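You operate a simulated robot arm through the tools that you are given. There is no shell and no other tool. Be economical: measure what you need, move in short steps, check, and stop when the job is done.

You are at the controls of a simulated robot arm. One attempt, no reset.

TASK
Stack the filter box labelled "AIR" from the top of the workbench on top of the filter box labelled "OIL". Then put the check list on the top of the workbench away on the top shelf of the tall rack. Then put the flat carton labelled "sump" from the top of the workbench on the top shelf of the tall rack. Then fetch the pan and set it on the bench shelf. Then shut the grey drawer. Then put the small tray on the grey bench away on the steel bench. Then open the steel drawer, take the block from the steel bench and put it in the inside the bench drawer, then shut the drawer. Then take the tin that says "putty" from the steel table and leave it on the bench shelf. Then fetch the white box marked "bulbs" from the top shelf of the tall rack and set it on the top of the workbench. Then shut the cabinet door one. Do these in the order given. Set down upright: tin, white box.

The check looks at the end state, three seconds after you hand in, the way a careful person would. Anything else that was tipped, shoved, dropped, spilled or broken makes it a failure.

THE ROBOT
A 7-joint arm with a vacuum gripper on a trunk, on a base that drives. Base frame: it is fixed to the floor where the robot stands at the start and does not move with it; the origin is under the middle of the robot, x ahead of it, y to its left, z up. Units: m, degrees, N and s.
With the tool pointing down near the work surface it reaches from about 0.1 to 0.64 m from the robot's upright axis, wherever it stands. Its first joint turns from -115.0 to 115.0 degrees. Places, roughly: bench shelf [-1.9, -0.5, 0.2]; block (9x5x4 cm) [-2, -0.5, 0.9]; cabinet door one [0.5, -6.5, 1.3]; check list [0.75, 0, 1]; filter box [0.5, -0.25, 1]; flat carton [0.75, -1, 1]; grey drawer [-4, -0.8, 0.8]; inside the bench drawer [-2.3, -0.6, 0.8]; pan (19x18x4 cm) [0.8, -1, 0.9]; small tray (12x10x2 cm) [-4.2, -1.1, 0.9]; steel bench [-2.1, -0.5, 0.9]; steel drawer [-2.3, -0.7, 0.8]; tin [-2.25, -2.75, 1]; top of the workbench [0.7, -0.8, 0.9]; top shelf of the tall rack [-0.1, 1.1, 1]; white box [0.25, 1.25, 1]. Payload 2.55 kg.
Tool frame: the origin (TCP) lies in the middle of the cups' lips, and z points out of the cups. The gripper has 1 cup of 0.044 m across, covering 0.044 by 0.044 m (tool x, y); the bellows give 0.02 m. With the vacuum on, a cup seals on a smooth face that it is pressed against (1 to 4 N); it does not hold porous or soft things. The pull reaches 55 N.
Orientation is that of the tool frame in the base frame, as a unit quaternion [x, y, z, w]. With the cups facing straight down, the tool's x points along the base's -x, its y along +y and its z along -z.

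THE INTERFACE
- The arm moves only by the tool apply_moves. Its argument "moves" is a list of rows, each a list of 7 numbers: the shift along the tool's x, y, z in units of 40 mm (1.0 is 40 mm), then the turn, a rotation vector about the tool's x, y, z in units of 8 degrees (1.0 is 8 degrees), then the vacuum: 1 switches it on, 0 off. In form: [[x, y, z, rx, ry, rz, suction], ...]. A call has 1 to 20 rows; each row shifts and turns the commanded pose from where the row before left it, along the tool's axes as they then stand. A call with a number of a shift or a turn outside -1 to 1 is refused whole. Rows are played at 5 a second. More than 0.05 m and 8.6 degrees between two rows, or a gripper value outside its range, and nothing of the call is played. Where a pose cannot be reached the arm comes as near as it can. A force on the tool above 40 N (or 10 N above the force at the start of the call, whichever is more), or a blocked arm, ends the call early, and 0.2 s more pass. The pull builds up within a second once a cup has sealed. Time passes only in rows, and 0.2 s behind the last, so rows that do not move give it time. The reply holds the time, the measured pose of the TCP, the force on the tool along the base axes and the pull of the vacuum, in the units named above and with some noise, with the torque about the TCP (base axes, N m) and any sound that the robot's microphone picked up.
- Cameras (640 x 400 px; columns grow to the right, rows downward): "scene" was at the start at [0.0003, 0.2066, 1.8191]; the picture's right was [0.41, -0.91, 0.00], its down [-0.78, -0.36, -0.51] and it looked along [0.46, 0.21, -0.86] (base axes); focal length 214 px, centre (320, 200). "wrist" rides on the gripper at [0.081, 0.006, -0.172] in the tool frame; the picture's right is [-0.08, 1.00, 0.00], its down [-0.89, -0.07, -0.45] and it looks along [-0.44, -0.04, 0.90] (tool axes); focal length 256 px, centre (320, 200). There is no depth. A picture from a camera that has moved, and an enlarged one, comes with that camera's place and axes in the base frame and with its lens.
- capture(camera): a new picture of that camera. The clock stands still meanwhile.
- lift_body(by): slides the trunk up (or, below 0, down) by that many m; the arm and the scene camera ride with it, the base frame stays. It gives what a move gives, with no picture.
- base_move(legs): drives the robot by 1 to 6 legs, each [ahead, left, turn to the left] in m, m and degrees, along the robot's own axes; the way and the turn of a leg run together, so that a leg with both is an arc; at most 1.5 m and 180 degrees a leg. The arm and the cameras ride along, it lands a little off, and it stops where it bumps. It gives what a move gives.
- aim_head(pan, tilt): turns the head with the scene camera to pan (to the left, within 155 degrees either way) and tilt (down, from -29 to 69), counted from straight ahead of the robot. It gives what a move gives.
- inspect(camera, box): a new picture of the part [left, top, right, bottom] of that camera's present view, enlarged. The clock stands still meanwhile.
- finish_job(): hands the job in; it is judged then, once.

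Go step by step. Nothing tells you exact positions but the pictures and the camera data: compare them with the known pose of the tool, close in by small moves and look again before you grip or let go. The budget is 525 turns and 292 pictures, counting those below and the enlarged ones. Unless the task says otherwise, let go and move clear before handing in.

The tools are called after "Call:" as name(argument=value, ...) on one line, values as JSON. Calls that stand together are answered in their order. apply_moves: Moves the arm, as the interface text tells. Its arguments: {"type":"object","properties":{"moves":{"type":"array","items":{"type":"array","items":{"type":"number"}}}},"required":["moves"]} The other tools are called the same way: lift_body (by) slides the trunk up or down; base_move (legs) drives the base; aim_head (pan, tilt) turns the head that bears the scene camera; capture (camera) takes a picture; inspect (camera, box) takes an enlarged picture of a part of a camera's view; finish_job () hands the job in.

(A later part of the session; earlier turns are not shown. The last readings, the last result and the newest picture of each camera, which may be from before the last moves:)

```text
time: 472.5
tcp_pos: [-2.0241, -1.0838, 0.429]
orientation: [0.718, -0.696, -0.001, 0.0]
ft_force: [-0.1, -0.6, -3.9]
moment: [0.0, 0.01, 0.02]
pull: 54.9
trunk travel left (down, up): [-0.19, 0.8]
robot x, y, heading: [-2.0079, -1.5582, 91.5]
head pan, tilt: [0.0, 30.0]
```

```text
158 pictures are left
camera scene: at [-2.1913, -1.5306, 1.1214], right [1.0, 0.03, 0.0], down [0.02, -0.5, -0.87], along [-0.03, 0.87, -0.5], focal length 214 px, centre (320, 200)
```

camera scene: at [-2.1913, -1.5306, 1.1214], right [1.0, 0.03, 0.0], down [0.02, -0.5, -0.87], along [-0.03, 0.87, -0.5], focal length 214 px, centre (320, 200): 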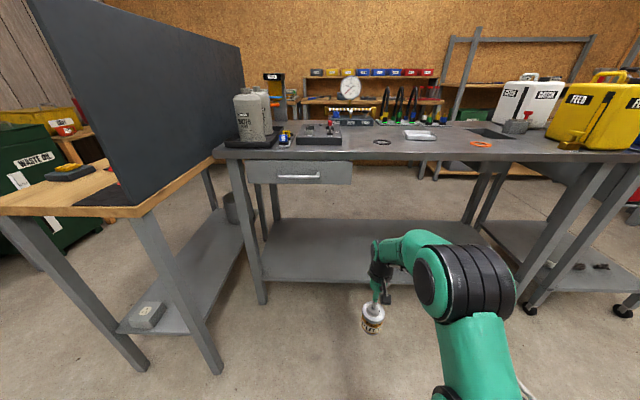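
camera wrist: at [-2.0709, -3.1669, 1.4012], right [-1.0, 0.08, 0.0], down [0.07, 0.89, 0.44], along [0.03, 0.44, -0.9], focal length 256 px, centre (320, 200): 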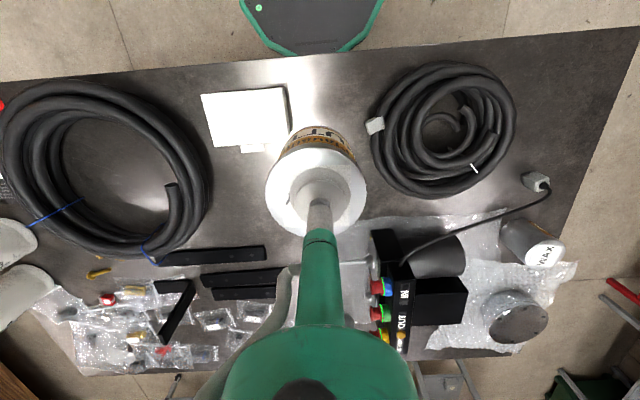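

Good. I'll lower the trunk to the earlier level and raise the tool slightly, so the elbow stays low and the tin clears the shelf edge.

Call:
apply_moves(moves=[[0, 0, -0.5, 0, 0, 0, 1], [0, 0, -0.5, 0, 0, 0, 1], [0, 0, -0.6, 0, 0, 0.2, 1], [0, 0, 0, 0, 0, 0, 1]])

Call:
lift_body(by=-0.14)

Call:
base_move(legs=[[0.2, 0, -1.5]])

Call:
capture(camera="scene")

Call:
capture(camera="wrist")

```text
time: 473.5
tcp_pos: [-2.0227, -1.0862, 0.4934]
orientation: [0.708, -0.706, 0.0, 0.001]
ft_force: [0.5, 0.0, -3.2]
moment: [-0.03, 0.0, 0.0]
pull: 54.9
trunk travel left (down, up): [-0.19, 0.8]
robot x, y, heading: [-2.0144, -1.5594, 91.9]
head pan, tilt: [0.0, 30.0]
```

```text
time: 475.2
tcp_pos: [-2.0238, -1.0847, 0.3541]
orientation: [0.708, -0.706, -0.001, 0.001]
ft_force: [0.9, 0.3, -4.0]
moment: [-0.01, -0.01, -0.03]
pull: 55.1
trunk travel left (down, up): [-0.05, 0.94]
robot x, y, heading: [-2.0094, -1.558, 91.8]
head pan, tilt: [0.0, 30.0]
```

```text
time: 476.8
tcp_pos: [-2.0142, -0.8845, 0.3551]
orientation: [-0.698, 0.716, 0.001, -0.001]
ft_force: [0.3, 0.4, -4.9]
moment: [-0.01, -0.04, -0.01]
pull: 55.2
trunk travel left (down, up): [-0.05, 0.94]
robot x, y, heading: [-2.0151, -1.3527, 90.3]
head pan, tilt: [0.0, 30.0]
```

```text
157 pictures are left
camera scene: at [-2.194, -1.3239, 0.9815], right [1.0, 0.0, 0.0], down [0.0, -0.5, -0.87], along [0.0, 0.87, -0.5], focal length 214 px, centre (320, 200)
```

scene: 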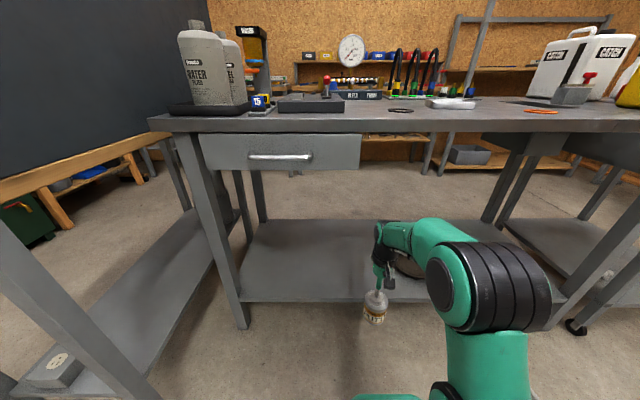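

```text
156 pictures are left
camera wrist: at [-2.0231, -0.9661, 0.5281], right [-0.99, 0.1, 0.0], down [0.09, 0.89, 0.44], along [0.04, 0.44, -0.9], focal length 256 px, centre (320, 200)
```

wrist: 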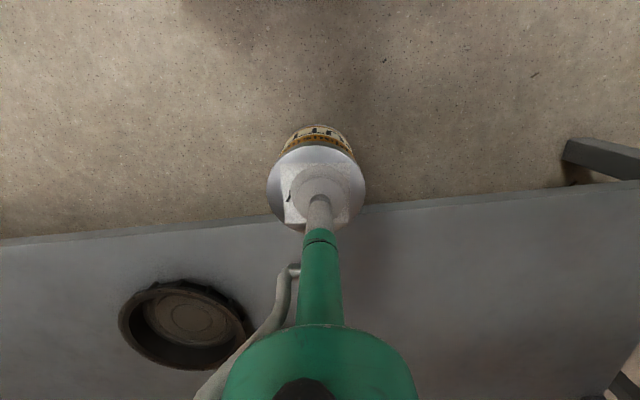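

The elbow stays well below the bench top and the tin clears the shelf. Driving in.

Call:
base_move(legs=[[0.17, 0, 0]])

Call:
capture(camera="scene")

Call:
capture(camera="wrist")

```text
time: 478.2
tcp_pos: [-2.0117, -0.7119, 0.3539]
orientation: [-0.696, 0.718, 0.0, -0.001]
ft_force: [-0.8, 1.2, -3.0]
moment: [0.0, 0.01, -0.01]
pull: 54.5
trunk travel left (down, up): [-0.05, 0.94]
robot x, y, heading: [-2.0182, -1.1869, 89.6]
head pan, tilt: [0.0, 30.0]
```

```text
155 pictures are left
camera scene: at [-2.194, -1.1517, 0.9815], right [1.0, 0.0, 0.0], down [0.0, -0.5, -0.87], along [0.0, 0.87, -0.5], focal length 214 px, centre (320, 200)
```

scene: 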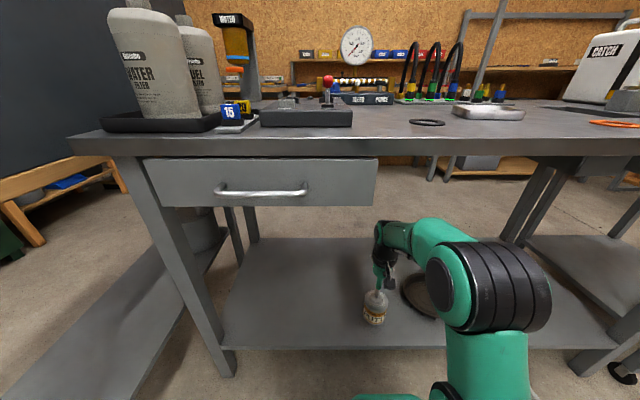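

```text
154 pictures are left
camera wrist: at [-2.0212, -0.7949, 0.5281], right [-0.99, 0.11, 0.0], down [0.1, 0.89, 0.44], along [0.05, 0.44, -0.9], focal length 256 px, centre (320, 200)
```

wrist: 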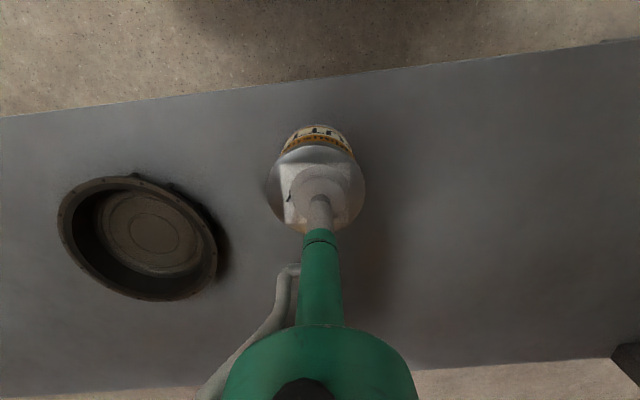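

Extending 5 cm and lowering to contact.

Call:
apply_moves(moves=[[-0.6, 0, 0, 0, 0, 0, 1], [-0.6, 0, 0, 0, 0, 0, 1], [0, 0, 0.2, 0, 0, 0, 1], [0, 0, 0.1, 0, 0, 0, 1], [0, 0, 0, 0, 0, 0, 1]])

Call:
apply_moves(moves=[[0, 0, 0.12, 0, 0, 0, 1], [0, 0, 0.1, 0, 0, 0, 1], [0, 0, 0, 0, 0, 0, 1]])

Call:
apply_moves(moves=[[0, 0, 0.12, 0, 0, 0, 1], [0, 0, 0, 0, 0, 0, 1]])

```text
time: 479.4
tcp_pos: [-2.0088, -0.6732, 0.3289]
orientation: [-0.696, 0.718, 0.0, -0.001]
ft_force: [-0.7, -0.7, -3.1]
moment: [-0.06, 0.0, 0.03]
pull: 54.6
out of reach, approached as far as the arm can: row 1, 2
trunk travel left (down, up): [-0.05, 0.94]
robot x, y, heading: [-2.016, -1.1836, 90.1]
head pan, tilt: [0.0, 30.0]
```

```text
time: 480.2
tcp_pos: [-2.0095, -0.6733, 0.3206]
orientation: [-0.697, 0.717, 0.0, -0.002]
ft_force: [-0.3, 1.2, -4.0]
moment: [0.0, 0.04, -0.02]
pull: 54.9
trunk travel left (down, up): [-0.05, 0.94]
robot x, y, heading: [-2.0147, -1.1849, 89.9]
head pan, tilt: [0.0, 30.0]
```

```text
time: 480.8
tcp_pos: [-2.0088, -0.6717, 0.3145]
orientation: [-0.696, 0.718, -0.001, -0.001]
ft_force: [0.4, 0.5, -3.7]
moment: [-0.04, -0.01, -0.01]
pull: 55.2
trunk travel left (down, up): [-0.05, 0.94]
robot x, y, heading: [-2.0159, -1.1849, 90.0]
head pan, tilt: [0.0, 30.0]
```

Call:
apply_moves(moves=[[0, 0, 0.1, 0, 0, 0, 1], [0, 0, 0, 0, 0, 0, 1]])

Call:
apply_moves(moves=[[0, 0, 0.1, 0, 0, 0, 1], [0, 0, 0, 0, 0, 0, 1]])

Call:
apply_moves(moves=[[0, 0, 0.1, 0, 0, 0, 1], [0, 0, 0, 0, 0, 0, 1]])

```text
time: 481.4
tcp_pos: [-2.0098, -0.6722, 0.3124]
orientation: [-0.696, 0.718, 0.0, -0.001]
ft_force: [-0.3, -0.2, -4.8]
moment: [-0.06, -0.01, 0.0]
pull: 55.2
trunk travel left (down, up): [-0.05, 0.94]
robot x, y, heading: [-2.0169, -1.1822, 89.6]
head pan, tilt: [0.0, 30.0]
```

```text
time: 482.0
tcp_pos: [-2.0104, -0.6713, 0.3095]
orientation: [-0.696, 0.718, 0.002, 0.002]
ft_force: [-0.4, -6.7, 17.5]
moment: [0.14, -0.19, -0.06]
pull: 55.2
trunk travel left (down, up): [-0.05, 0.94]
robot x, y, heading: [-2.0178, -1.1873, 89.9]
head pan, tilt: [0.0, 30.0]
```

```text
time: 482.6
tcp_pos: [-2.0105, -0.6729, 0.3087]
orientation: [-0.697, 0.717, 0.002, 0.002]
ft_force: [-1.5, -7.3, 28.9]
moment: [0.36, -0.26, -0.08]
pull: 55.4
trunk travel left (down, up): [-0.05, 0.94]
robot x, y, heading: [-2.0111, -1.1857, 90.1]
head pan, tilt: [0.0, 30.0]
```

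The tin is down upright. Easing off, releasing, and lifting.

Call:
apply_moves(moves=[[0, 0, -0.06, 0, 0, 0, 1], [0, 0, 0, 0, 0, 0, 0], [0, 0, 0, 0, 0, 0, 0], [0, 0, 0, 0, 0, 0, 0], [0, 0, 0, 0, 0, 0, 0], [0, 0, 0, 0, 0, 0, 0], [0, 0, -0.1, 0, 0, 0, 0], [0, 0, -0.2, 0, 0, 0, 0], [0, 0, -0.4, 0, 0, 0, 0], [0, 0, -0.4, 0, 0, 0, 0], [0, 0, 0, 0, 0, 0, 0]])

Call:
capture(camera="wrist")

```text
time: 485.0
tcp_pos: [-2.0083, -0.6773, 0.3421]
orientation: [-0.696, 0.718, 0.001, -0.001]
ft_force: [-0.4, 0.6, -0.2]
moment: [0.01, 0.01, 0.02]
pull: 0.2
out of reach, approached as far as the arm can: row 10
trunk travel left (down, up): [-0.05, 0.94]
robot x, y, heading: [-2.0148, -1.1879, 90.0]
head pan, tilt: [0.0, 30.0]
```

```text
153 pictures are left
camera wrist: at [-2.0188, -0.7601, 0.516], right [-0.99, 0.11, 0.0], down [0.1, 0.89, 0.44], along [0.05, 0.44, -0.9], focal length 256 px, centre (320, 200)
```

wrist: 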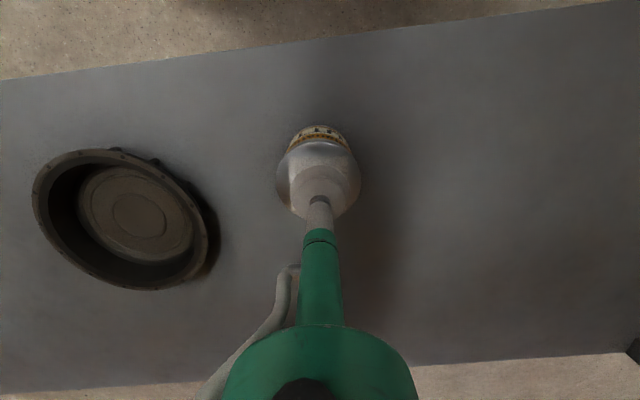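

Call:
base_move(legs=[[-0.4, 0, 0]])

Call:
capture(camera="scene")

Call:
lift_body(by=0.4)

Call:
lift_body(by=0.4)

Call:
lift_body(by=0.14)

```text
time: 487.6
tcp_pos: [-2.0102, -1.0866, 0.3415]
orientation: [-0.698, 0.717, 0.001, -0.001]
ft_force: [0.7, 0.8, -0.1]
moment: [-0.01, -0.01, -0.02]
pull: 0.0
trunk travel left (down, up): [-0.05, 0.94]
robot x, y, heading: [-2.0163, -1.5925, 90.2]
head pan, tilt: [0.0, 30.0]
```

```text
152 pictures are left
camera scene: at [-2.1941, -1.5605, 0.9815], right [1.0, 0.0, 0.0], down [0.0, -0.5, -0.87], along [0.0, 0.87, -0.5], focal length 214 px, centre (320, 200)
```

scene: 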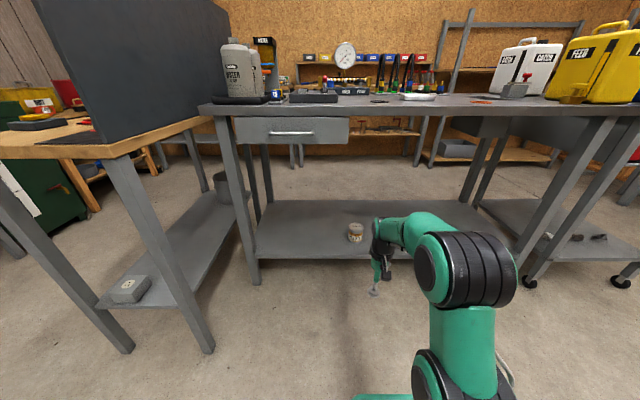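

```text
time: 491.4
tcp_pos: [-2.0102, -1.0856, 0.7417]
orientation: [-0.697, 0.717, 0.001, 0.0]
ft_force: [0.1, 0.5, 0.4]
moment: [0.02, -0.02, 0.02]
pull: 0.0
trunk travel left (down, up): [-0.45, 0.54]
robot x, y, heading: [-2.0138, -1.588, 90.1]
head pan, tilt: [0.0, 30.0]
```

```text
time: 495.2
tcp_pos: [-2.0101, -1.0861, 1.142]
orientation: [-0.697, 0.717, 0.001, -0.001]
ft_force: [0.3, 0.5, 0.1]
moment: [-0.02, 0.02, -0.02]
pull: 0.1
trunk travel left (down, up): [-0.85, 0.14]
robot x, y, heading: [-2.0164, -1.5947, 90.1]
head pan, tilt: [0.0, 30.0]
```

```text
time: 496.9
tcp_pos: [-2.0105, -1.0849, 1.282]
orientation: [-0.697, 0.717, 0.0, -0.001]
ft_force: [1.1, 0.0, -0.1]
moment: [0.01, -0.01, 0.02]
pull: 0.0
trunk travel left (down, up): [-0.99, 0.0]
robot x, y, heading: [-2.0169, -1.5931, 90.2]
head pan, tilt: [0.0, 30.0]
```

The tin stands upright on the bench shelf beside the pan. Next is the BULBS box: tuck the arm and drive back to the rack.

Call:
apply_moves(moves=[[0.9, 0, 0, 0, 0, 0, 0], [0.9, 0, 0, 0, 0, 0, 0], [0.9, 0, 0, 0, 0, 0, 0], [0.8, 0, 0, 0, 0, 0, 0], [0, 0, 0, 0, 0, 0, 0]])

Call:
base_move(legs=[[0.1, -1.0, 0], [0, -1.0, 0], [1.0, 0, 0], [0.7, 0, 0]])

Call:
capture(camera="scene")

```text
time: 498.1
tcp_pos: [-2.0122, -1.2245, 1.2817]
orientation: [-0.697, 0.717, -0.001, -0.001]
ft_force: [-1.2, 0.4, -0.1]
moment: [-0.02, -0.01, -0.01]
pull: 0.1
trunk travel left (down, up): [-0.99, 0.0]
robot x, y, heading: [-2.0165, -1.5925, 90.1]
head pan, tilt: [0.0, 30.0]
```

```text
time: 516.3
tcp_pos: [0.0156, 0.5397, 1.2824]
orientation: [-0.692, 0.722, 0.001, 0.0]
ft_force: [-0.4, 0.1, -0.1]
moment: [0.01, 0.01, -0.03]
pull: 0.1
trunk travel left (down, up): [-0.99, 0.0]
robot x, y, heading: [0.0035, 0.1697, 89.4]
head pan, tilt: [0.0, 30.0]
```

```text
151 pictures are left
camera scene: at [-0.1706, 0.2063, 1.9215], right [1.0, -0.01, 0.0], down [-0.01, -0.5, -0.87], along [0.01, 0.87, -0.5], focal length 214 px, centre (320, 200)
```

scene: 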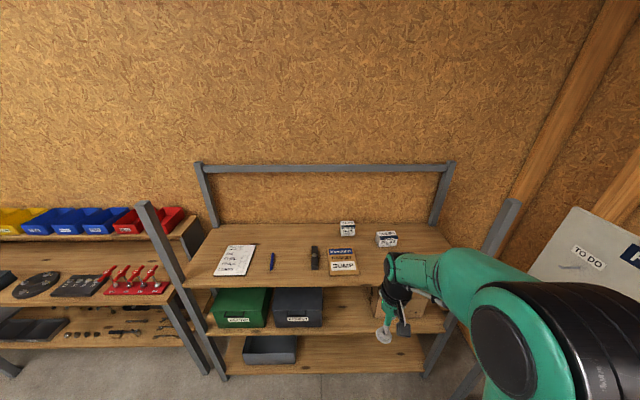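

Moving up to the BULBS box.

Call:
base_move(legs=[[0.2, 0, 0.5], [0.15, -0.2, 0]])

Call:
apply_moves(moves=[[-0.8, 0, 0, 0, 0, 0, 0], [-0.8, 0, 0, 0, 0, 0, 0], [-0.8, 0, 0, 0, 0, 0, 0], [0, 0, 0, 0, 0, 0, 0]])

Call:
capture(camera="wrist")

Call:
capture(camera="scene")

```text
time: 519.3
tcp_pos: [0.2087, 0.8892, 1.282]
orientation: [-0.699, 0.715, 0.001, -0.001]
ft_force: [0.3, -0.4, 0.7]
moment: [0.01, 0.01, 0.02]
pull: 0.1
trunk travel left (down, up): [-0.99, 0.0]
robot x, y, heading: [0.2049, 0.5272, 90.4]
head pan, tilt: [0.0, 30.0]
```

```text
time: 520.3
tcp_pos: [0.2096, 0.9862, 1.2812]
orientation: [-0.699, 0.715, 0.001, -0.001]
ft_force: [0.0, -0.2, -0.2]
moment: [0.02, 0.02, -0.02]
pull: 0.2
trunk travel left (down, up): [-0.99, 0.0]
robot x, y, heading: [0.2055, 0.52, 90.4]
head pan, tilt: [0.0, 30.0]
```

```text
150 pictures are left
camera wrist: at [0.2001, 0.9031, 1.455], right [-0.99, 0.1, 0.0], down [0.09, 0.89, 0.45], along [0.04, 0.44, -0.9], focal length 256 px, centre (320, 200)
```

wrist: 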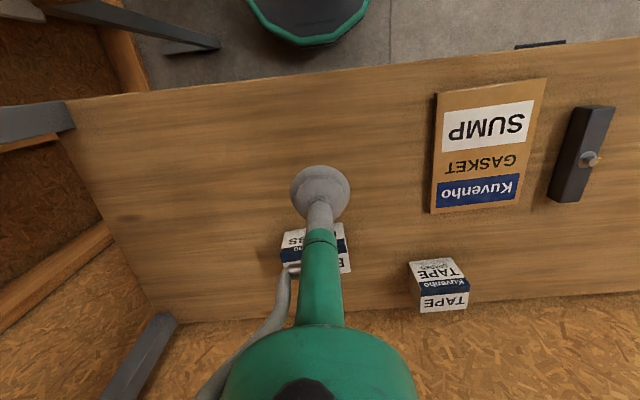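

```text
149 pictures are left
camera scene: at [0.0272, 0.5532, 1.9215], right [1.0, 0.01, 0.0], down [0.0, -0.5, -0.87], along [-0.01, 0.87, -0.5], focal length 214 px, centre (320, 200)
```

scene: 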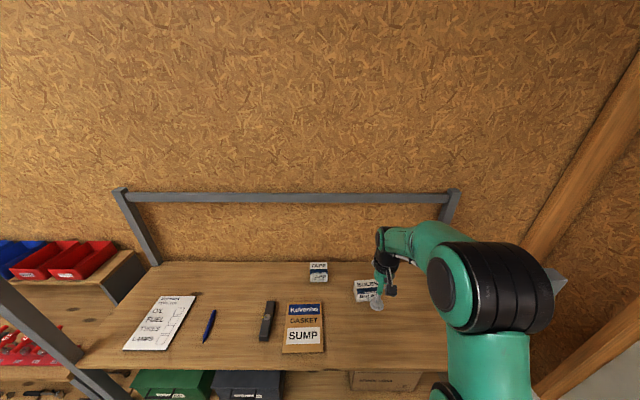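

BULBS is right ahead, partly hidden by the tool. Moving closer for a better view.

Call:
apply_moves(moves=[[-0.6, -0.15, 0.6, 0, 0, 0, 0], [-0.6, -0.15, 0.6, 0, 0, 0, 0], [-0.6, -0.15, 0.6, 0, 0, 0, 0], [0, 0, 0, 0, 0, 0, 0]])

Call:
capture(camera="wrist")

Call:
inspect(camera="scene", box=[330, 250, 410, 320])

```text
time: 521.3
tcp_pos: [0.2291, 1.0556, 1.2074]
orientation: [-0.7, 0.714, 0.0, -0.001]
ft_force: [-0.6, -0.1, -0.5]
moment: [0.06, -0.01, 0.04]
pull: 0.0
trunk travel left (down, up): [-0.99, 0.0]
robot x, y, heading: [0.2033, 0.5237, 90.4]
head pan, tilt: [0.0, 30.0]
```

```text
148 pictures are left
camera wrist: at [0.2194, 0.973, 1.3816], right [-0.99, 0.1, 0.0], down [0.09, 0.89, 0.45], along [0.04, 0.44, -0.9], focal length 256 px, centre (320, 200)
```

wrist: 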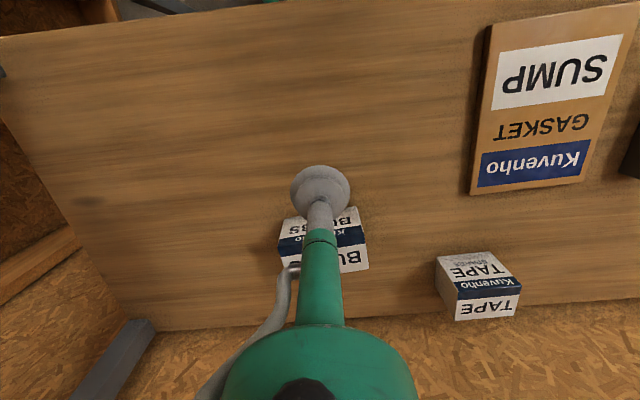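

```text
5.71 times, centred on (370, 285) of scene
camera zoom: at [0.0273, 0.5533, 1.9215], right [1.0, 0.01, 0.0], down [0.0, -0.5, -0.87], along [-0.01, 0.87, -0.5], focal length 1226 px, centre (34, -286)
```

zoom: 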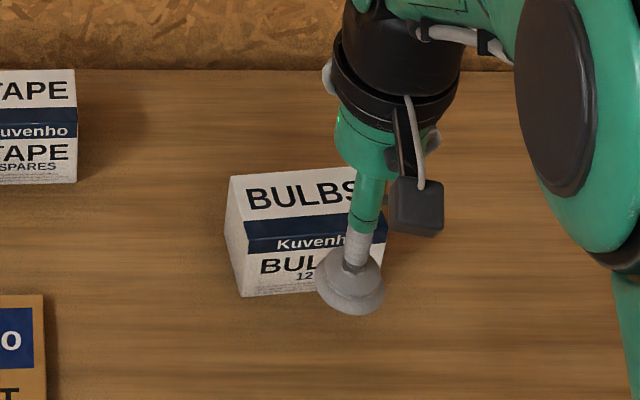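

BULBS' top centre works out at (0.233, 1.186), z≈1.11. I'll edge the base forward 7 cm and center over it.

Call:
base_move(legs=[[0.07, 0, 0]])

Call:
apply_moves(moves=[[-0.75, 0, 0.4, 0, 0, 0, 0], [-0.75, 0, 0.4, 0, 0, 0, 0], [0, 0, 0, 0, 0, 0, 0]])

Call:
capture(camera="wrist")

```text
time: 522.3
tcp_pos: [0.2288, 1.1261, 1.208]
orientation: [-0.7, 0.714, 0.001, -0.001]
ft_force: [0.9, 0.0, -0.1]
moment: [0.0, -0.02, 0.03]
pull: 0.1
trunk travel left (down, up): [-0.99, 0.0]
robot x, y, heading: [0.2005, 0.5914, 90.6]
head pan, tilt: [0.0, 30.0]
```

```text
time: 523.1
tcp_pos: [0.2276, 1.1836, 1.1764]
orientation: [-0.701, 0.713, 0.001, -0.001]
ft_force: [0.1, -0.1, 0.4]
moment: [0.05, 0.01, 0.0]
pull: 0.0
trunk travel left (down, up): [-0.99, 0.0]
robot x, y, heading: [0.2038, 0.5963, 90.4]
head pan, tilt: [0.0, 30.0]
```

```text
146 pictures are left
camera wrist: at [0.2188, 1.1018, 1.3494], right [-1.0, 0.1, 0.0], down [0.09, 0.89, 0.45], along [0.04, 0.44, -0.89], focal length 256 px, centre (320, 200)
```

wrist: 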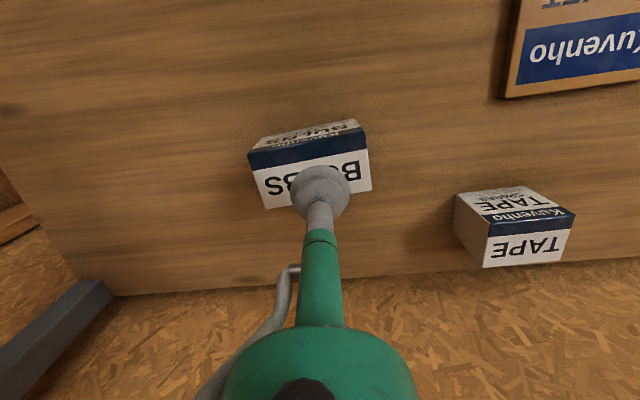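

Centered. Going down with vacuum.

Call:
apply_moves(moves=[[0, -0.12, 0.5, 0, 0, 0, 1], [0, 0, 0.5, 0, 0, 0, 1], [0, 0, 0.25, 0, 0, 0, 1], [0, 0, 0.15, 0, 0, 0, 1], [0, 0, 0.1, 0, 0, 0, 1], [0, 0, 0, 0, 0, 0, 1], [0, 0, 0, 0, 0, 0, 1]])

```text
time: 524.7
tcp_pos: [0.2342, 1.1867, 1.1188]
orientation: [-0.7, 0.714, 0.003, 0.002]
ft_force: [3.0, 0.2, 19.6]
moment: [-0.01, -0.19, -0.08]
pull: 55.0
trunk travel left (down, up): [-0.99, 0.0]
robot x, y, heading: [0.2069, 0.5943, 90.6]
head pan, tilt: [0.0, 30.0]
```

Sealed. Lifting and retracting, then heading for the free area of the workbench where SUMP used to be.

Call:
apply_moves(moves=[[0, 0, -0.2, 0, 0, 0, 1], [0, 0, -0.6, 0, 0, 0, 1], [0.2, 0, -0.9, 0, 0, 0, 1], [0.6, 0, -0.9, 0, 0, 0, 1], [0.7, 0, -0.8, 0, 0, 0, 1], [0.8, 0, -0.5, 0, 0, 0, 1], [0.9, 0, 0, 0, 0, 0, 1], [0.9, 0, 0, 0, 0, 0, 1], [0.9, 0, 0, 0, 0, 0, 1], [0.9, 0, 0, 0, 0, 0, 1], [0, 0, 0, 0, 0, 0, 1]])

Call:
base_move(legs=[[-0.15, 0, 0], [0, 0.22, 0], [-0.45, 0, 0], [0, 0, -90], [0.07, 0, 0], [0, -1.0, 0]])

Call:
capture(camera="wrist")

```text
time: 527.1
tcp_pos: [0.231, 0.9475, 1.2709]
orientation: [-0.701, 0.714, 0.0, -0.001]
ft_force: [-0.3, 0.0, -3.9]
moment: [-0.02, 0.0, 0.0]
pull: 54.5
trunk travel left (down, up): [-0.99, 0.0]
robot x, y, heading: [0.2046, 0.5913, 90.5]
head pan, tilt: [0.0, 30.0]
```

```text
time: 541.3
tcp_pos: [0.3994, -1.0437, 1.2712]
orientation: [0.027, 1.0, 0.001, 0.0]
ft_force: [-0.3, 0.4, -4.4]
moment: [0.01, 0.03, 0.05]
pull: 54.2
trunk travel left (down, up): [-0.99, 0.0]
robot x, y, heading: [0.0461, -1.0032, -1.5]
head pan, tilt: [0.0, 30.0]
```

```text
145 pictures are left
camera wrist: at [0.3177, -1.0343, 1.4449], right [0.13, 0.99, 0.0], down [0.89, -0.12, 0.45], along [0.44, -0.06, -0.9], focal length 256 px, centre (320, 200)
```

wrist: 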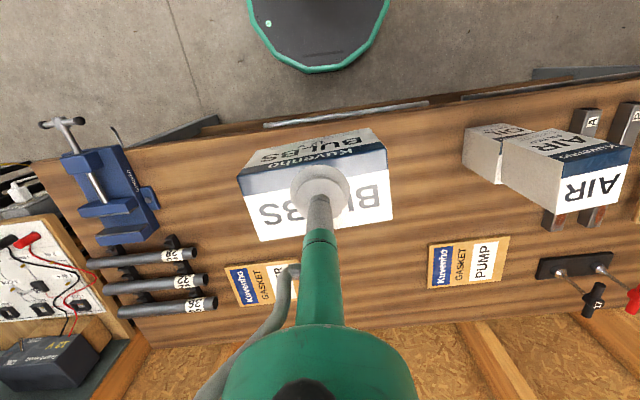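

Placing it at about (0.60, -1.03), in the clear area. Extending and lowering.

Call:
apply_moves(moves=[[-0.72, 0, 0.85, 0, 0, 0, 1], [-0.72, 0, 0.85, 0, 0, 0, 1], [-0.72, 0, 0.85, 0, 0, 0, 1], [-0.72, 0, 0.85, 0, 0, 0, 1], [-0.72, 0, 0.85, 0, 0, 0, 1], [-0.72, 0, 0.85, 0, 0, 0, 1], [-0.72, 0, 0.85, 0, 0, 0, 1], [0, 0, 0, 0, 0, 0, 1]])

Call:
capture(camera="wrist")

```text
time: 543.1
tcp_pos: [0.5998, -1.0518, 1.0336]
orientation: [0.028, 1.0, 0.001, -0.001]
ft_force: [-0.4, -0.3, -3.5]
moment: [-0.03, -0.03, -0.02]
pull: 55.3
trunk travel left (down, up): [-0.99, 0.0]
robot x, y, heading: [0.0505, -1.006, -1.3]
head pan, tilt: [0.0, 30.0]
```

```text
144 pictures are left
camera wrist: at [0.5179, -1.0433, 1.2076], right [0.13, 0.99, 0.0], down [0.89, -0.12, 0.45], along [0.44, -0.06, -0.9], focal length 256 px, centre (320, 200)
```

wrist: 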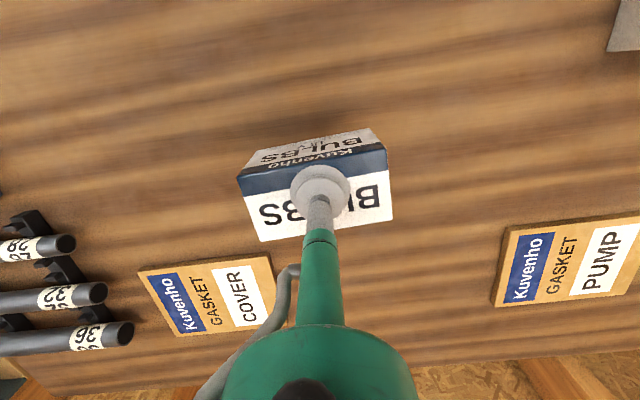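

Call:
apply_moves(moves=[[0, 0, 0.6, 0, 0, 0, 1], [0, 0, 0.5, 0, 0, 0, 1], [0, 0, 0.15, 0, 0, 0, 1], [0, 0, 0, 0, 0, 0, 1]])

Call:
apply_moves(moves=[[0, 0, 0.12, 0, 0, 0, 1], [0, 0, 0.1, 0, 0, 0, 1], [0, 0, 0, 0, 0, 0, 1]])

Call:
apply_moves(moves=[[0, 0, 0.1, 0, 0, 0, 1], [0, 0, 0, 0, 0, 0, 1]])

```text
time: 544.1
tcp_pos: [0.599, -1.0535, 0.9841]
orientation: [0.027, 1.0, 0.001, 0.0]
ft_force: [0.6, 0.2, -4.0]
moment: [0.01, 0.02, 0.0]
pull: 55.1
trunk travel left (down, up): [-0.99, 0.0]
robot x, y, heading: [0.0455, -1.003, -1.1]
head pan, tilt: [0.0, 30.0]
```

```text
time: 544.9
tcp_pos: [0.6002, -1.0534, 0.9749]
orientation: [0.027, 1.0, 0.002, -0.001]
ft_force: [-0.3, -0.5, -4.1]
moment: [0.04, 0.01, 0.01]
pull: 55.6
trunk travel left (down, up): [-0.99, 0.0]
robot x, y, heading: [0.0447, -1.0048, -1.6]
head pan, tilt: [0.0, 30.0]
```

```text
time: 545.5
tcp_pos: [0.5978, -1.0526, 0.9718]
orientation: [0.027, 1.0, 0.0, 0.0]
ft_force: [-0.9, 1.0, -1.7]
moment: [-0.12, 0.02, -0.02]
pull: 54.5
trunk travel left (down, up): [-0.99, 0.0]
robot x, y, heading: [0.0461, -1.0057, -1.4]
head pan, tilt: [0.0, 30.0]
```

Call:
apply_moves(moves=[[0, 0, 0.1, 0, 0, 0, 1], [0, 0, 0, 0, 0, 0, 1]])

Call:
apply_moves(moves=[[0, 0, 0, 0, 0, 0, 0], [0, 0, 0, 0, 0, 0, 0], [0, 0, 0, 0, 0, 0, 0], [0, 0, 0, 0, 0, 0, 0], [0, 0, 0, 0, 0, 0, 0], [0, 0, -0.1, 0, 0, 0, 0], [0, 0, -0.2, 0, 0, 0, 0], [0, 0, -0.7, 0, 0, 0, 0], [0.3, 0, -0.9, 0, 0, 0, 0], [0.6, 0, -0.9, 0, 0, 0, 0], [0.6, 0, -0.9, 0, 0, 0, 0], [0.6, 0, -0.9, 0, 0, 0, 0], [0.6, 0, -0.9, 0, 0, 0, 0], [0.6, 0, -0.9, 0, 0, 0, 0], [0.6, 0, -0.5, 0, 0, 0, 0], [0.6, 0, 0, 0, 0, 0, 0], [0.6, 0, 0, 0, 0, 0, 0], [0, 0, 0, 0, 0, 0, 0]])

Call:
capture(camera="wrist")

```text
time: 546.1
tcp_pos: [0.5983, -1.0524, 0.969]
orientation: [0.028, 1.0, 0.001, 0.003]
ft_force: [-4.6, -0.5, 16.9]
moment: [-0.18, 0.03, -0.04]
pull: 55.1
trunk travel left (down, up): [-0.99, 0.0]
robot x, y, heading: [0.0416, -0.9999, -1.3]
head pan, tilt: [0.0, 30.0]
```

```text
time: 549.9
tcp_pos: [0.398, -1.0437, 1.2428]
orientation: [0.027, 1.0, 0.0, -0.002]
ft_force: [0.2, 0.2, 0.0]
moment: [0.0, 0.05, 0.03]
pull: 0.1
trunk travel left (down, up): [-0.99, 0.0]
robot x, y, heading: [0.0479, -1.0042, -1.3]
head pan, tilt: [0.0, 30.0]
```

```text
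143 pictures are left
camera wrist: at [0.3162, -1.0358, 1.4167], right [0.13, 0.99, 0.0], down [0.89, -0.12, 0.44], along [0.44, -0.06, -0.9], focal length 256 px, centre (320, 200)
```

wrist: 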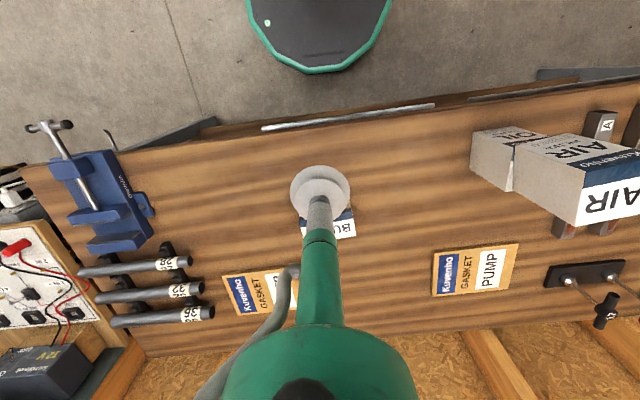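

BULBS is on the workbench, and the AIR/OIL stack is intact. Last job is cabinet door one, around (0.5, -6.5). I'll turn south, drive partway and look.

Call:
base_move(legs=[[-0.3, 0, 0], [0, 0, -88.7], [1.2, 0, 0], [0.9, 0, 0]])

Call:
aim_head(pan=10, tilt=20)

Call:
capture(camera="scene")

```text
time: 565.8
tcp_pos: [-0.3453, -3.4624, 1.2432]
orientation: [0.725, 0.689, 0.001, 0.001]
ft_force: [0.1, -0.5, 0.5]
moment: [0.01, -0.02, 0.0]
pull: 0.0
trunk travel left (down, up): [-0.99, 0.0]
robot x, y, heading: [-0.3064, -3.1109, -91.3]
head pan, tilt: [0.0, 30.0]
```

```text
time: 566.5
tcp_pos: [-0.3464, -3.4636, 1.2432]
orientation: [0.725, 0.689, 0.001, 0.0]
ft_force: [0.9, -0.5, -0.2]
moment: [0.02, 0.02, 0.01]
pull: 0.1
trunk travel left (down, up): [-0.99, 0.0]
robot x, y, heading: [-0.3078, -3.1126, -91.2]
head pan, tilt: [10.0, 20.0]
```

```text
142 pictures are left
camera scene: at [-0.1173, -3.1457, 1.9375], right [-0.99, -0.15, 0.0], down [-0.05, 0.34, -0.94], along [0.14, -0.93, -0.34], focal length 214 px, centre (320, 200)
```

scene: 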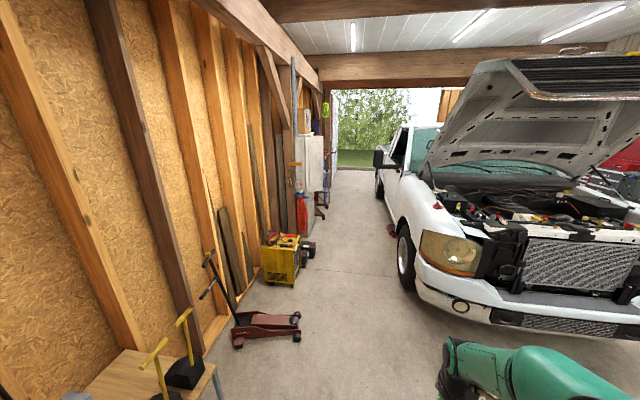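

Call:
inspect(camera="scene", box=[250, 90, 400, 260])

```text
2.35 times, centred on (325, 175) of scene
camera zoom: at [-0.1173, -3.1457, 1.9375], right [-0.99, -0.15, 0.0], down [-0.05, 0.34, -0.94], along [0.14, -0.93, -0.34], focal length 505 px, centre (308, 259)
```

zoom: 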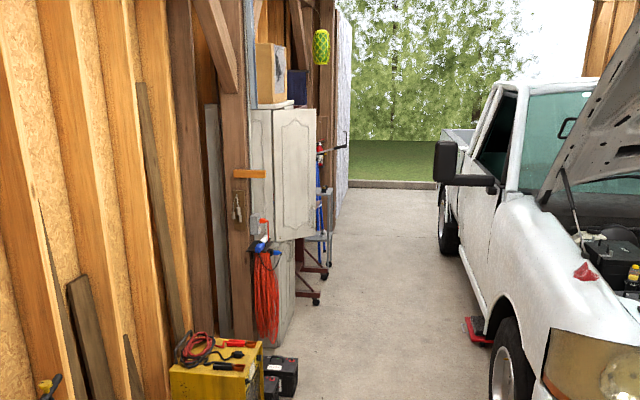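

The cabinet door stands open, hinged at its north edge near (0.63, -6.5), with the free edge at about (0.33, -6.5), z 0.9–1.7. I'll drive down the aisle and look again closer.

Call:
base_move(legs=[[1.0, 0.03, 1.3], [1.0, 0.02, 0]])

Call:
capture(camera="scene")

```text
time: 576.5
tcp_pos: [-0.2989, -5.4721, 1.2441]
orientation: [0.722, 0.692, 0.0, 0.001]
ft_force: [0.4, -0.9, 1.3]
moment: [-0.03, -0.02, 0.02]
pull: 0.0
trunk travel left (down, up): [-0.99, 0.0]
robot x, y, heading: [-0.2646, -5.1187, -90.6]
head pan, tilt: [10.0, 20.0]
```

```text
140 pictures are left
camera scene: at [-0.0732, -5.152, 1.9376], right [-0.99, -0.16, 0.0], down [-0.06, 0.34, -0.94], along [0.15, -0.93, -0.34], focal length 214 px, centre (320, 200)
```

scene: 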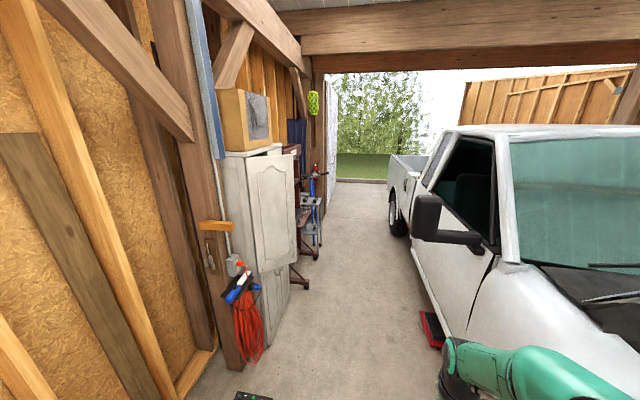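

Call:
inspect(camera="scene", box=[190, 80, 350, 360])

Call:
inspect(camera="scene", box=[210, 130, 320, 280])

```text
1.43 times, centred on (270, 220) of scene
camera zoom: at [-0.0732, -5.152, 1.9376], right [-0.99, -0.16, 0.0], down [-0.06, 0.34, -0.94], along [0.15, -0.93, -0.34], focal length 306 px, centre (391, 171)
```

zoom: 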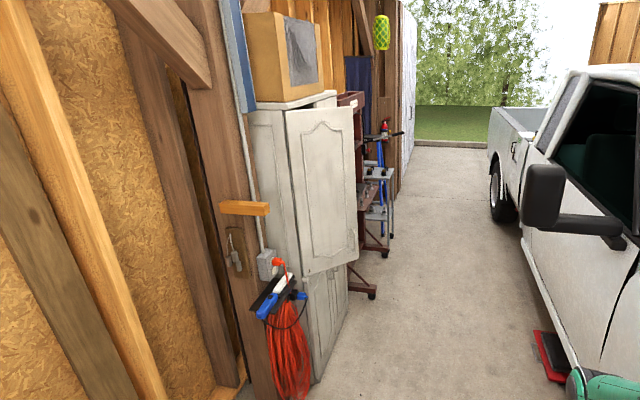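

```text
2.67 times, centred on (265, 205) of scene
camera zoom: at [-0.0732, -5.152, 1.9376], right [-0.99, -0.16, 0.0], down [-0.06, 0.34, -0.94], along [0.15, -0.93, -0.34], focal length 572 px, centre (467, 187)
```

zoom: 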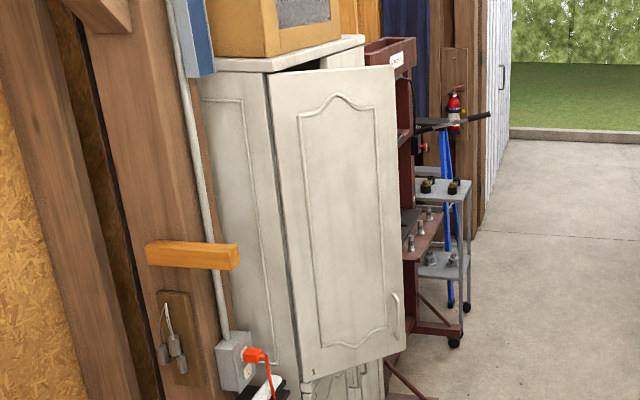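

Door one is the near door of a white cabinet. Its hinge is at about (0.595, -6.40), the free edge at (0.345, -6.58), and its outer face points north-west, so pushing south-east shuts it. I'll stand off at heading ≈-40° and turn the tool horizontal.

Call:
base_move(legs=[[0.75, 0, 0], [0, 0, 50]])

Call:
apply_moves(moves=[[0, 0, 0, 0, -1, 0, 0], [0, 0, 0, 0, -1, 0, 0], [-0.3, 0, 0, 0, -1, 0, 0], [-0.3, 0, 0.2, 0, -1, 0, 0], [-0.3, 0, 0.3, 0, -1, 0, 0], [-0.2, 0, 0.3, 0, -1, 0, 0], [0, 0, 0.3, 0, -1, 0, 0], [0, 0, 0.3, 0, -1, 0, 0], [0, 0, 0.2, 0, -1, 0, 0], [0, 0, 0, 0, -1, 0, 0], [0, 0, 0, 0, -1, 0, 0], [0, 0, 0, 0, -0.25, 0, 0], [0, 0, 0, 0, 0, 0, 0]])

Call:
capture(camera="wrist")

Call:
aim_head(pan=0, tilt=25)

Call:
capture(camera="scene")

```text
time: 582.9
tcp_pos: [-0.0292, -6.1341, 1.2433]
orientation: [0.364, 0.931, 0.002, 0.0]
ft_force: [-0.2, -1.0, -0.1]
moment: [0.02, 0.01, 0.01]
pull: 0.1
trunk travel left (down, up): [-0.99, 0.0]
robot x, y, heading: [-0.276, -5.8814, -41.0]
head pan, tilt: [10.0, 20.0]
```

```text
time: 585.7
tcp_pos: [0.0262, -6.1278, 1.2131]
orientation: [0.322, 0.829, -0.097, 0.447]
ft_force: [0.9, 0.1, 0.3]
moment: [0.01, -0.02, 0.02]
pull: 0.0
out of reach, approached as far as the arm can: row 4, 5, 6, 7, 10, 11
trunk travel left (down, up): [-0.99, 0.0]
robot x, y, heading: [-0.2762, -5.8807, -40.6]
head pan, tilt: [10.0, 20.0]
```

```text
137 pictures are left
camera wrist: at [-0.1186, -6.0119, 1.2513], right [0.65, 0.74, 0.19], down [0.01, -0.25, 0.97], along [0.76, -0.63, -0.17], focal length 256 px, centre (320, 200)
```

wrist: 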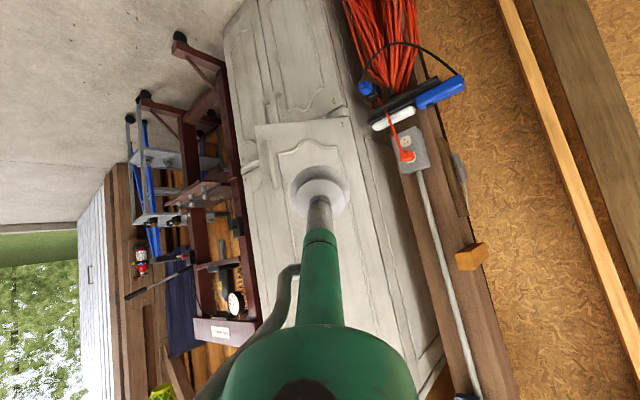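

```text
time: 586.4
tcp_pos: [0.0269, -6.1275, 1.2136]
orientation: [0.322, 0.829, -0.097, 0.446]
ft_force: [-0.1, -0.6, 0.4]
moment: [-0.01, -0.03, 0.0]
pull: 0.1
trunk travel left (down, up): [-0.99, 0.0]
robot x, y, heading: [-0.2768, -5.8814, -41.0]
head pan, tilt: [0.0, 25.0]
```

```text
136 pictures are left
camera scene: at [-0.1355, -5.7664, 1.9295], right [-0.65, -0.76, 0.0], down [-0.32, 0.28, -0.91], along [0.69, -0.59, -0.42], focal length 214 px, centre (320, 200)
```

scene: 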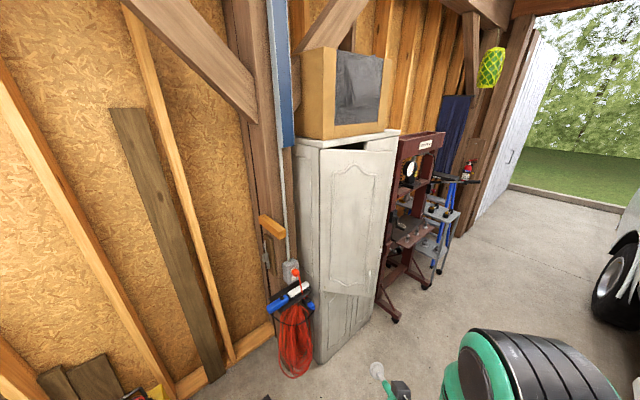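

The tool is still 35° below horizontal. I'll extend while finishing the rotation, as before.

Call:
apply_moves(moves=[[-0.3, 0, 0.5, 0, 0, 0, 0], [-0.3, 0, 0.5, 0.12, -0.75, -0.12, 0], [-0.3, 0, 0.5, 0.12, -0.75, -0.12, 0], [-0.2, 0, 0.3, 0.12, -0.75, -0.12, 0], [0, 0, 0.2, 0.12, -0.75, -0.12, 0], [0, 0, 0, 0.12, -0.75, -0.12, 0], [0, 0, 0, 0.12, -0.75, -0.12, 0], [0, 0, 0, 0, 0, 0, 0]])

Call:
capture(camera="wrist")

```text
time: 588.2
tcp_pos: [0.0697, -6.1908, 1.2441]
orientation: [0.309, 0.797, -0.134, 0.502]
ft_force: [-0.5, 0.2, 0.4]
moment: [-0.02, 0.0, -0.02]
pull: 0.1
out of reach, approached as far as the arm can: row 2, 3, 4, 5, 6, 7
trunk travel left (down, up): [-0.99, 0.0]
robot x, y, heading: [-0.2725, -5.8844, -40.9]
head pan, tilt: [0.0, 25.0]
```

```text
135 pictures are left
camera wrist: at [-0.076, -6.0682, 1.2536], right [0.65, 0.74, 0.17], down [-0.09, -0.14, 0.99], along [0.76, -0.65, -0.02], focal length 256 px, centre (320, 200)
```

wrist: 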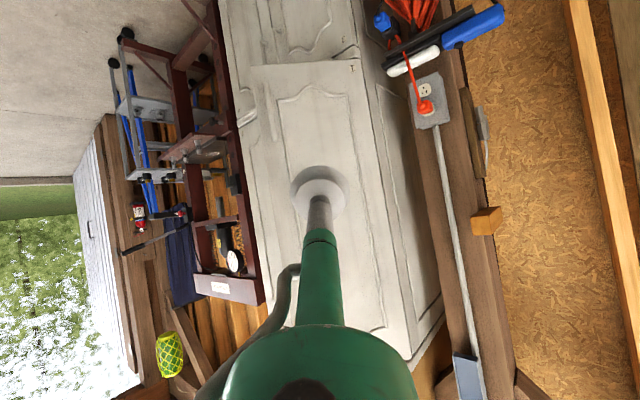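

The tool is 27° below horizontal, good enough to push with. I'll extend the arm further ahead so the base can stay back, improving the angle where possible.

Call:
apply_moves(moves=[[-0.41, 0, 0.8, 0, -0.4, 0, 0], [-0.41, 0, 0.8, 0, -0.4, 0, 0], [-0.41, 0, 0.8, 0, -0.4, 0, 0], [-0.41, 0, 0.8, 0, -0.4, 0, 0], [0, 0, 0, 0, -0.5, 0, 0], [0, 0, 0, 0, 0, 0, 0]])

```text
time: 589.6
tcp_pos: [0.1548, -6.2981, 1.2585]
orientation: [0.286, 0.72, -0.174, 0.608]
ft_force: [0.7, -0.2, -0.4]
moment: [0.0, -0.02, 0.02]
pull: 0.1
out of reach, approached as far as the arm can: row 1, 2, 3, 4, 5
trunk travel left (down, up): [-0.99, 0.0]
robot x, y, heading: [-0.2769, -5.8809, -40.8]
head pan, tilt: [0.0, 25.0]
```

Good: only 11° below horizontal and 0.6 m out. Driving forward toward the door.

Call:
base_move(legs=[[0.27, 0, 0]])

Call:
capture(camera="wrist")

Call:
capture(camera="scene")

```text
time: 591.5
tcp_pos: [0.3627, -6.4688, 1.2579]
orientation: [0.283, 0.721, -0.172, 0.608]
ft_force: [0.7, 0.2, -0.2]
moment: [-0.02, -0.05, 0.0]
pull: 0.0
trunk travel left (down, up): [-0.99, 0.0]
robot x, y, heading: [-0.0727, -6.0547, -40.3]
head pan, tilt: [0.0, 25.0]
```

```text
134 pictures are left
camera wrist: at [0.222, -6.3477, 1.2154], right [0.62, 0.76, 0.17], down [-0.3, 0.03, 0.95], along [0.72, -0.65, 0.25], focal length 256 px, centre (320, 200)
```

wrist: 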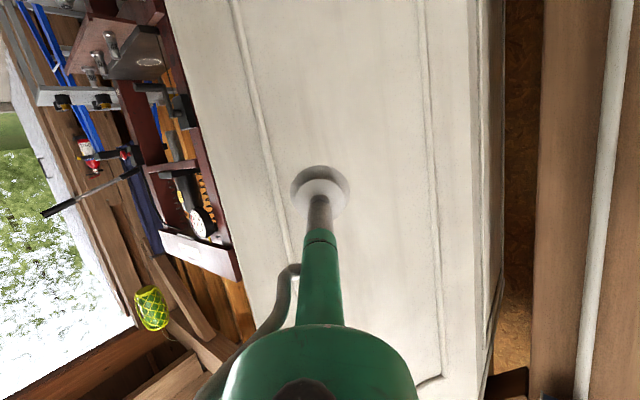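

```text
133 pictures are left
camera scene: at [0.0667, -5.9398, 1.9295], right [-0.65, -0.76, 0.0], down [-0.32, 0.27, -0.91], along [0.69, -0.59, -0.42], focal length 214 px, centre (320, 200)
```

scene: 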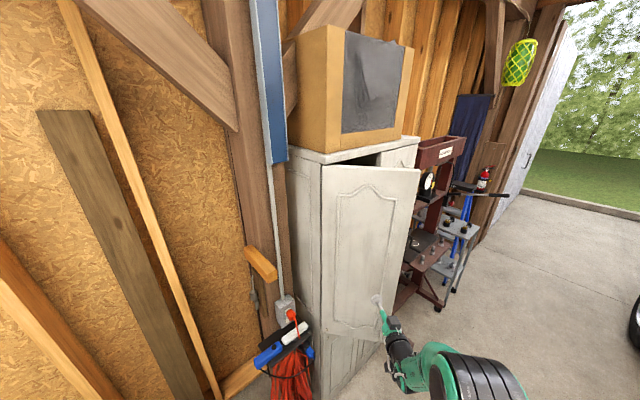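

The cup is right in front of the door, toward its free side. Pushing by driving forward in small steps.

Call:
base_move(legs=[[0.08, 0, 0]])

Call:
base_move(legs=[[0.06, 0, 0]])

Call:
capture(camera="scene")

```text
time: 592.5
tcp_pos: [0.424, -6.5198, 1.2567]
orientation: [0.282, 0.722, -0.171, 0.608]
ft_force: [0.0, -0.6, 0.2]
moment: [0.0, 0.0, -0.01]
pull: 0.0
trunk travel left (down, up): [-0.99, 0.0]
robot x, y, heading: [-0.0138, -6.1059, -40.2]
head pan, tilt: [0.0, 25.0]
```

```text
time: 593.5
tcp_pos: [0.4684, -6.5565, 1.2585]
orientation: [0.282, 0.721, -0.171, 0.609]
ft_force: [0.7, -0.5, 0.0]
moment: [0.03, -0.02, 0.04]
pull: 0.0
trunk travel left (down, up): [-0.99, 0.0]
robot x, y, heading: [0.0361, -6.1454, -40.0]
head pan, tilt: [0.0, 25.0]
```

```text
132 pictures are left
camera scene: at [0.171, -6.0283, 1.9295], right [-0.65, -0.76, 0.0], down [-0.32, 0.27, -0.91], along [0.69, -0.59, -0.42], focal length 214 px, centre (320, 200)
```

scene: 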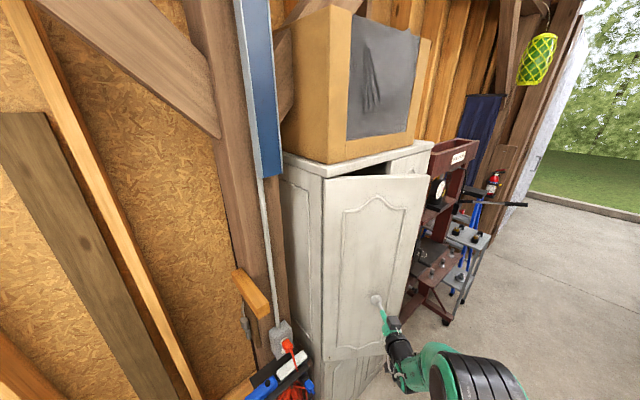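

It's closing. Continuing.

Call:
base_move(legs=[[0.06, 0, 0]])

Call:
capture(camera="scene")

Call:
capture(camera="wrist")

```text
time: 594.5
tcp_pos: [0.5136, -6.5956, 1.2581]
orientation: [0.281, 0.721, -0.171, 0.609]
ft_force: [0.8, -0.1, -0.2]
moment: [0.01, -0.01, 0.02]
pull: 0.1
trunk travel left (down, up): [-0.99, 0.0]
robot x, y, heading: [0.0779, -6.1834, -40.5]
head pan, tilt: [0.0, 25.0]
```

```text
131 pictures are left
camera scene: at [0.216, -6.0664, 1.9295], right [-0.65, -0.76, 0.0], down [-0.32, 0.27, -0.91], along [0.69, -0.59, -0.42], focal length 214 px, centre (320, 200)
```

scene: 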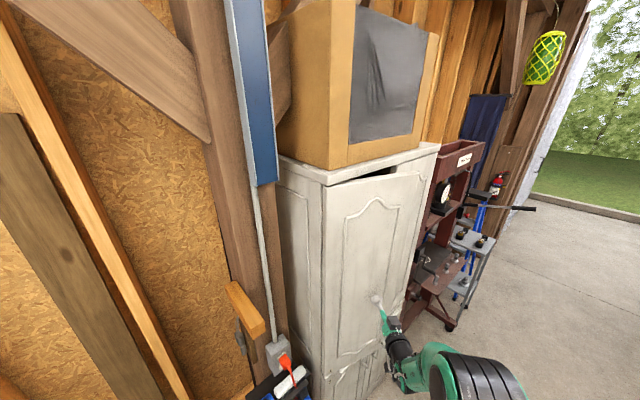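

```text
130 pictures are left
camera wrist: at [0.3725, -6.474, 1.2155], right [0.62, 0.76, 0.17], down [-0.3, 0.03, 0.95], along [0.72, -0.64, 0.25], focal length 256 px, centre (320, 200)
```

wrist: 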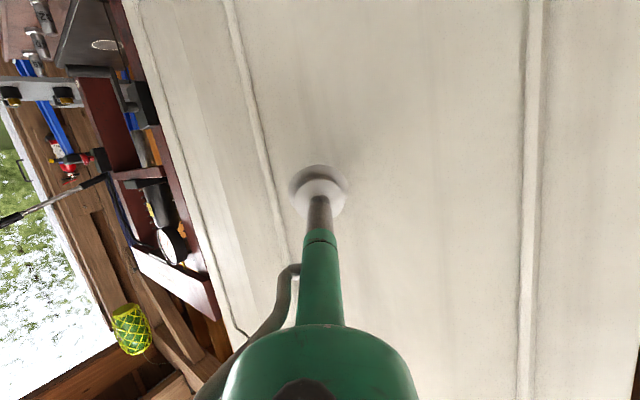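

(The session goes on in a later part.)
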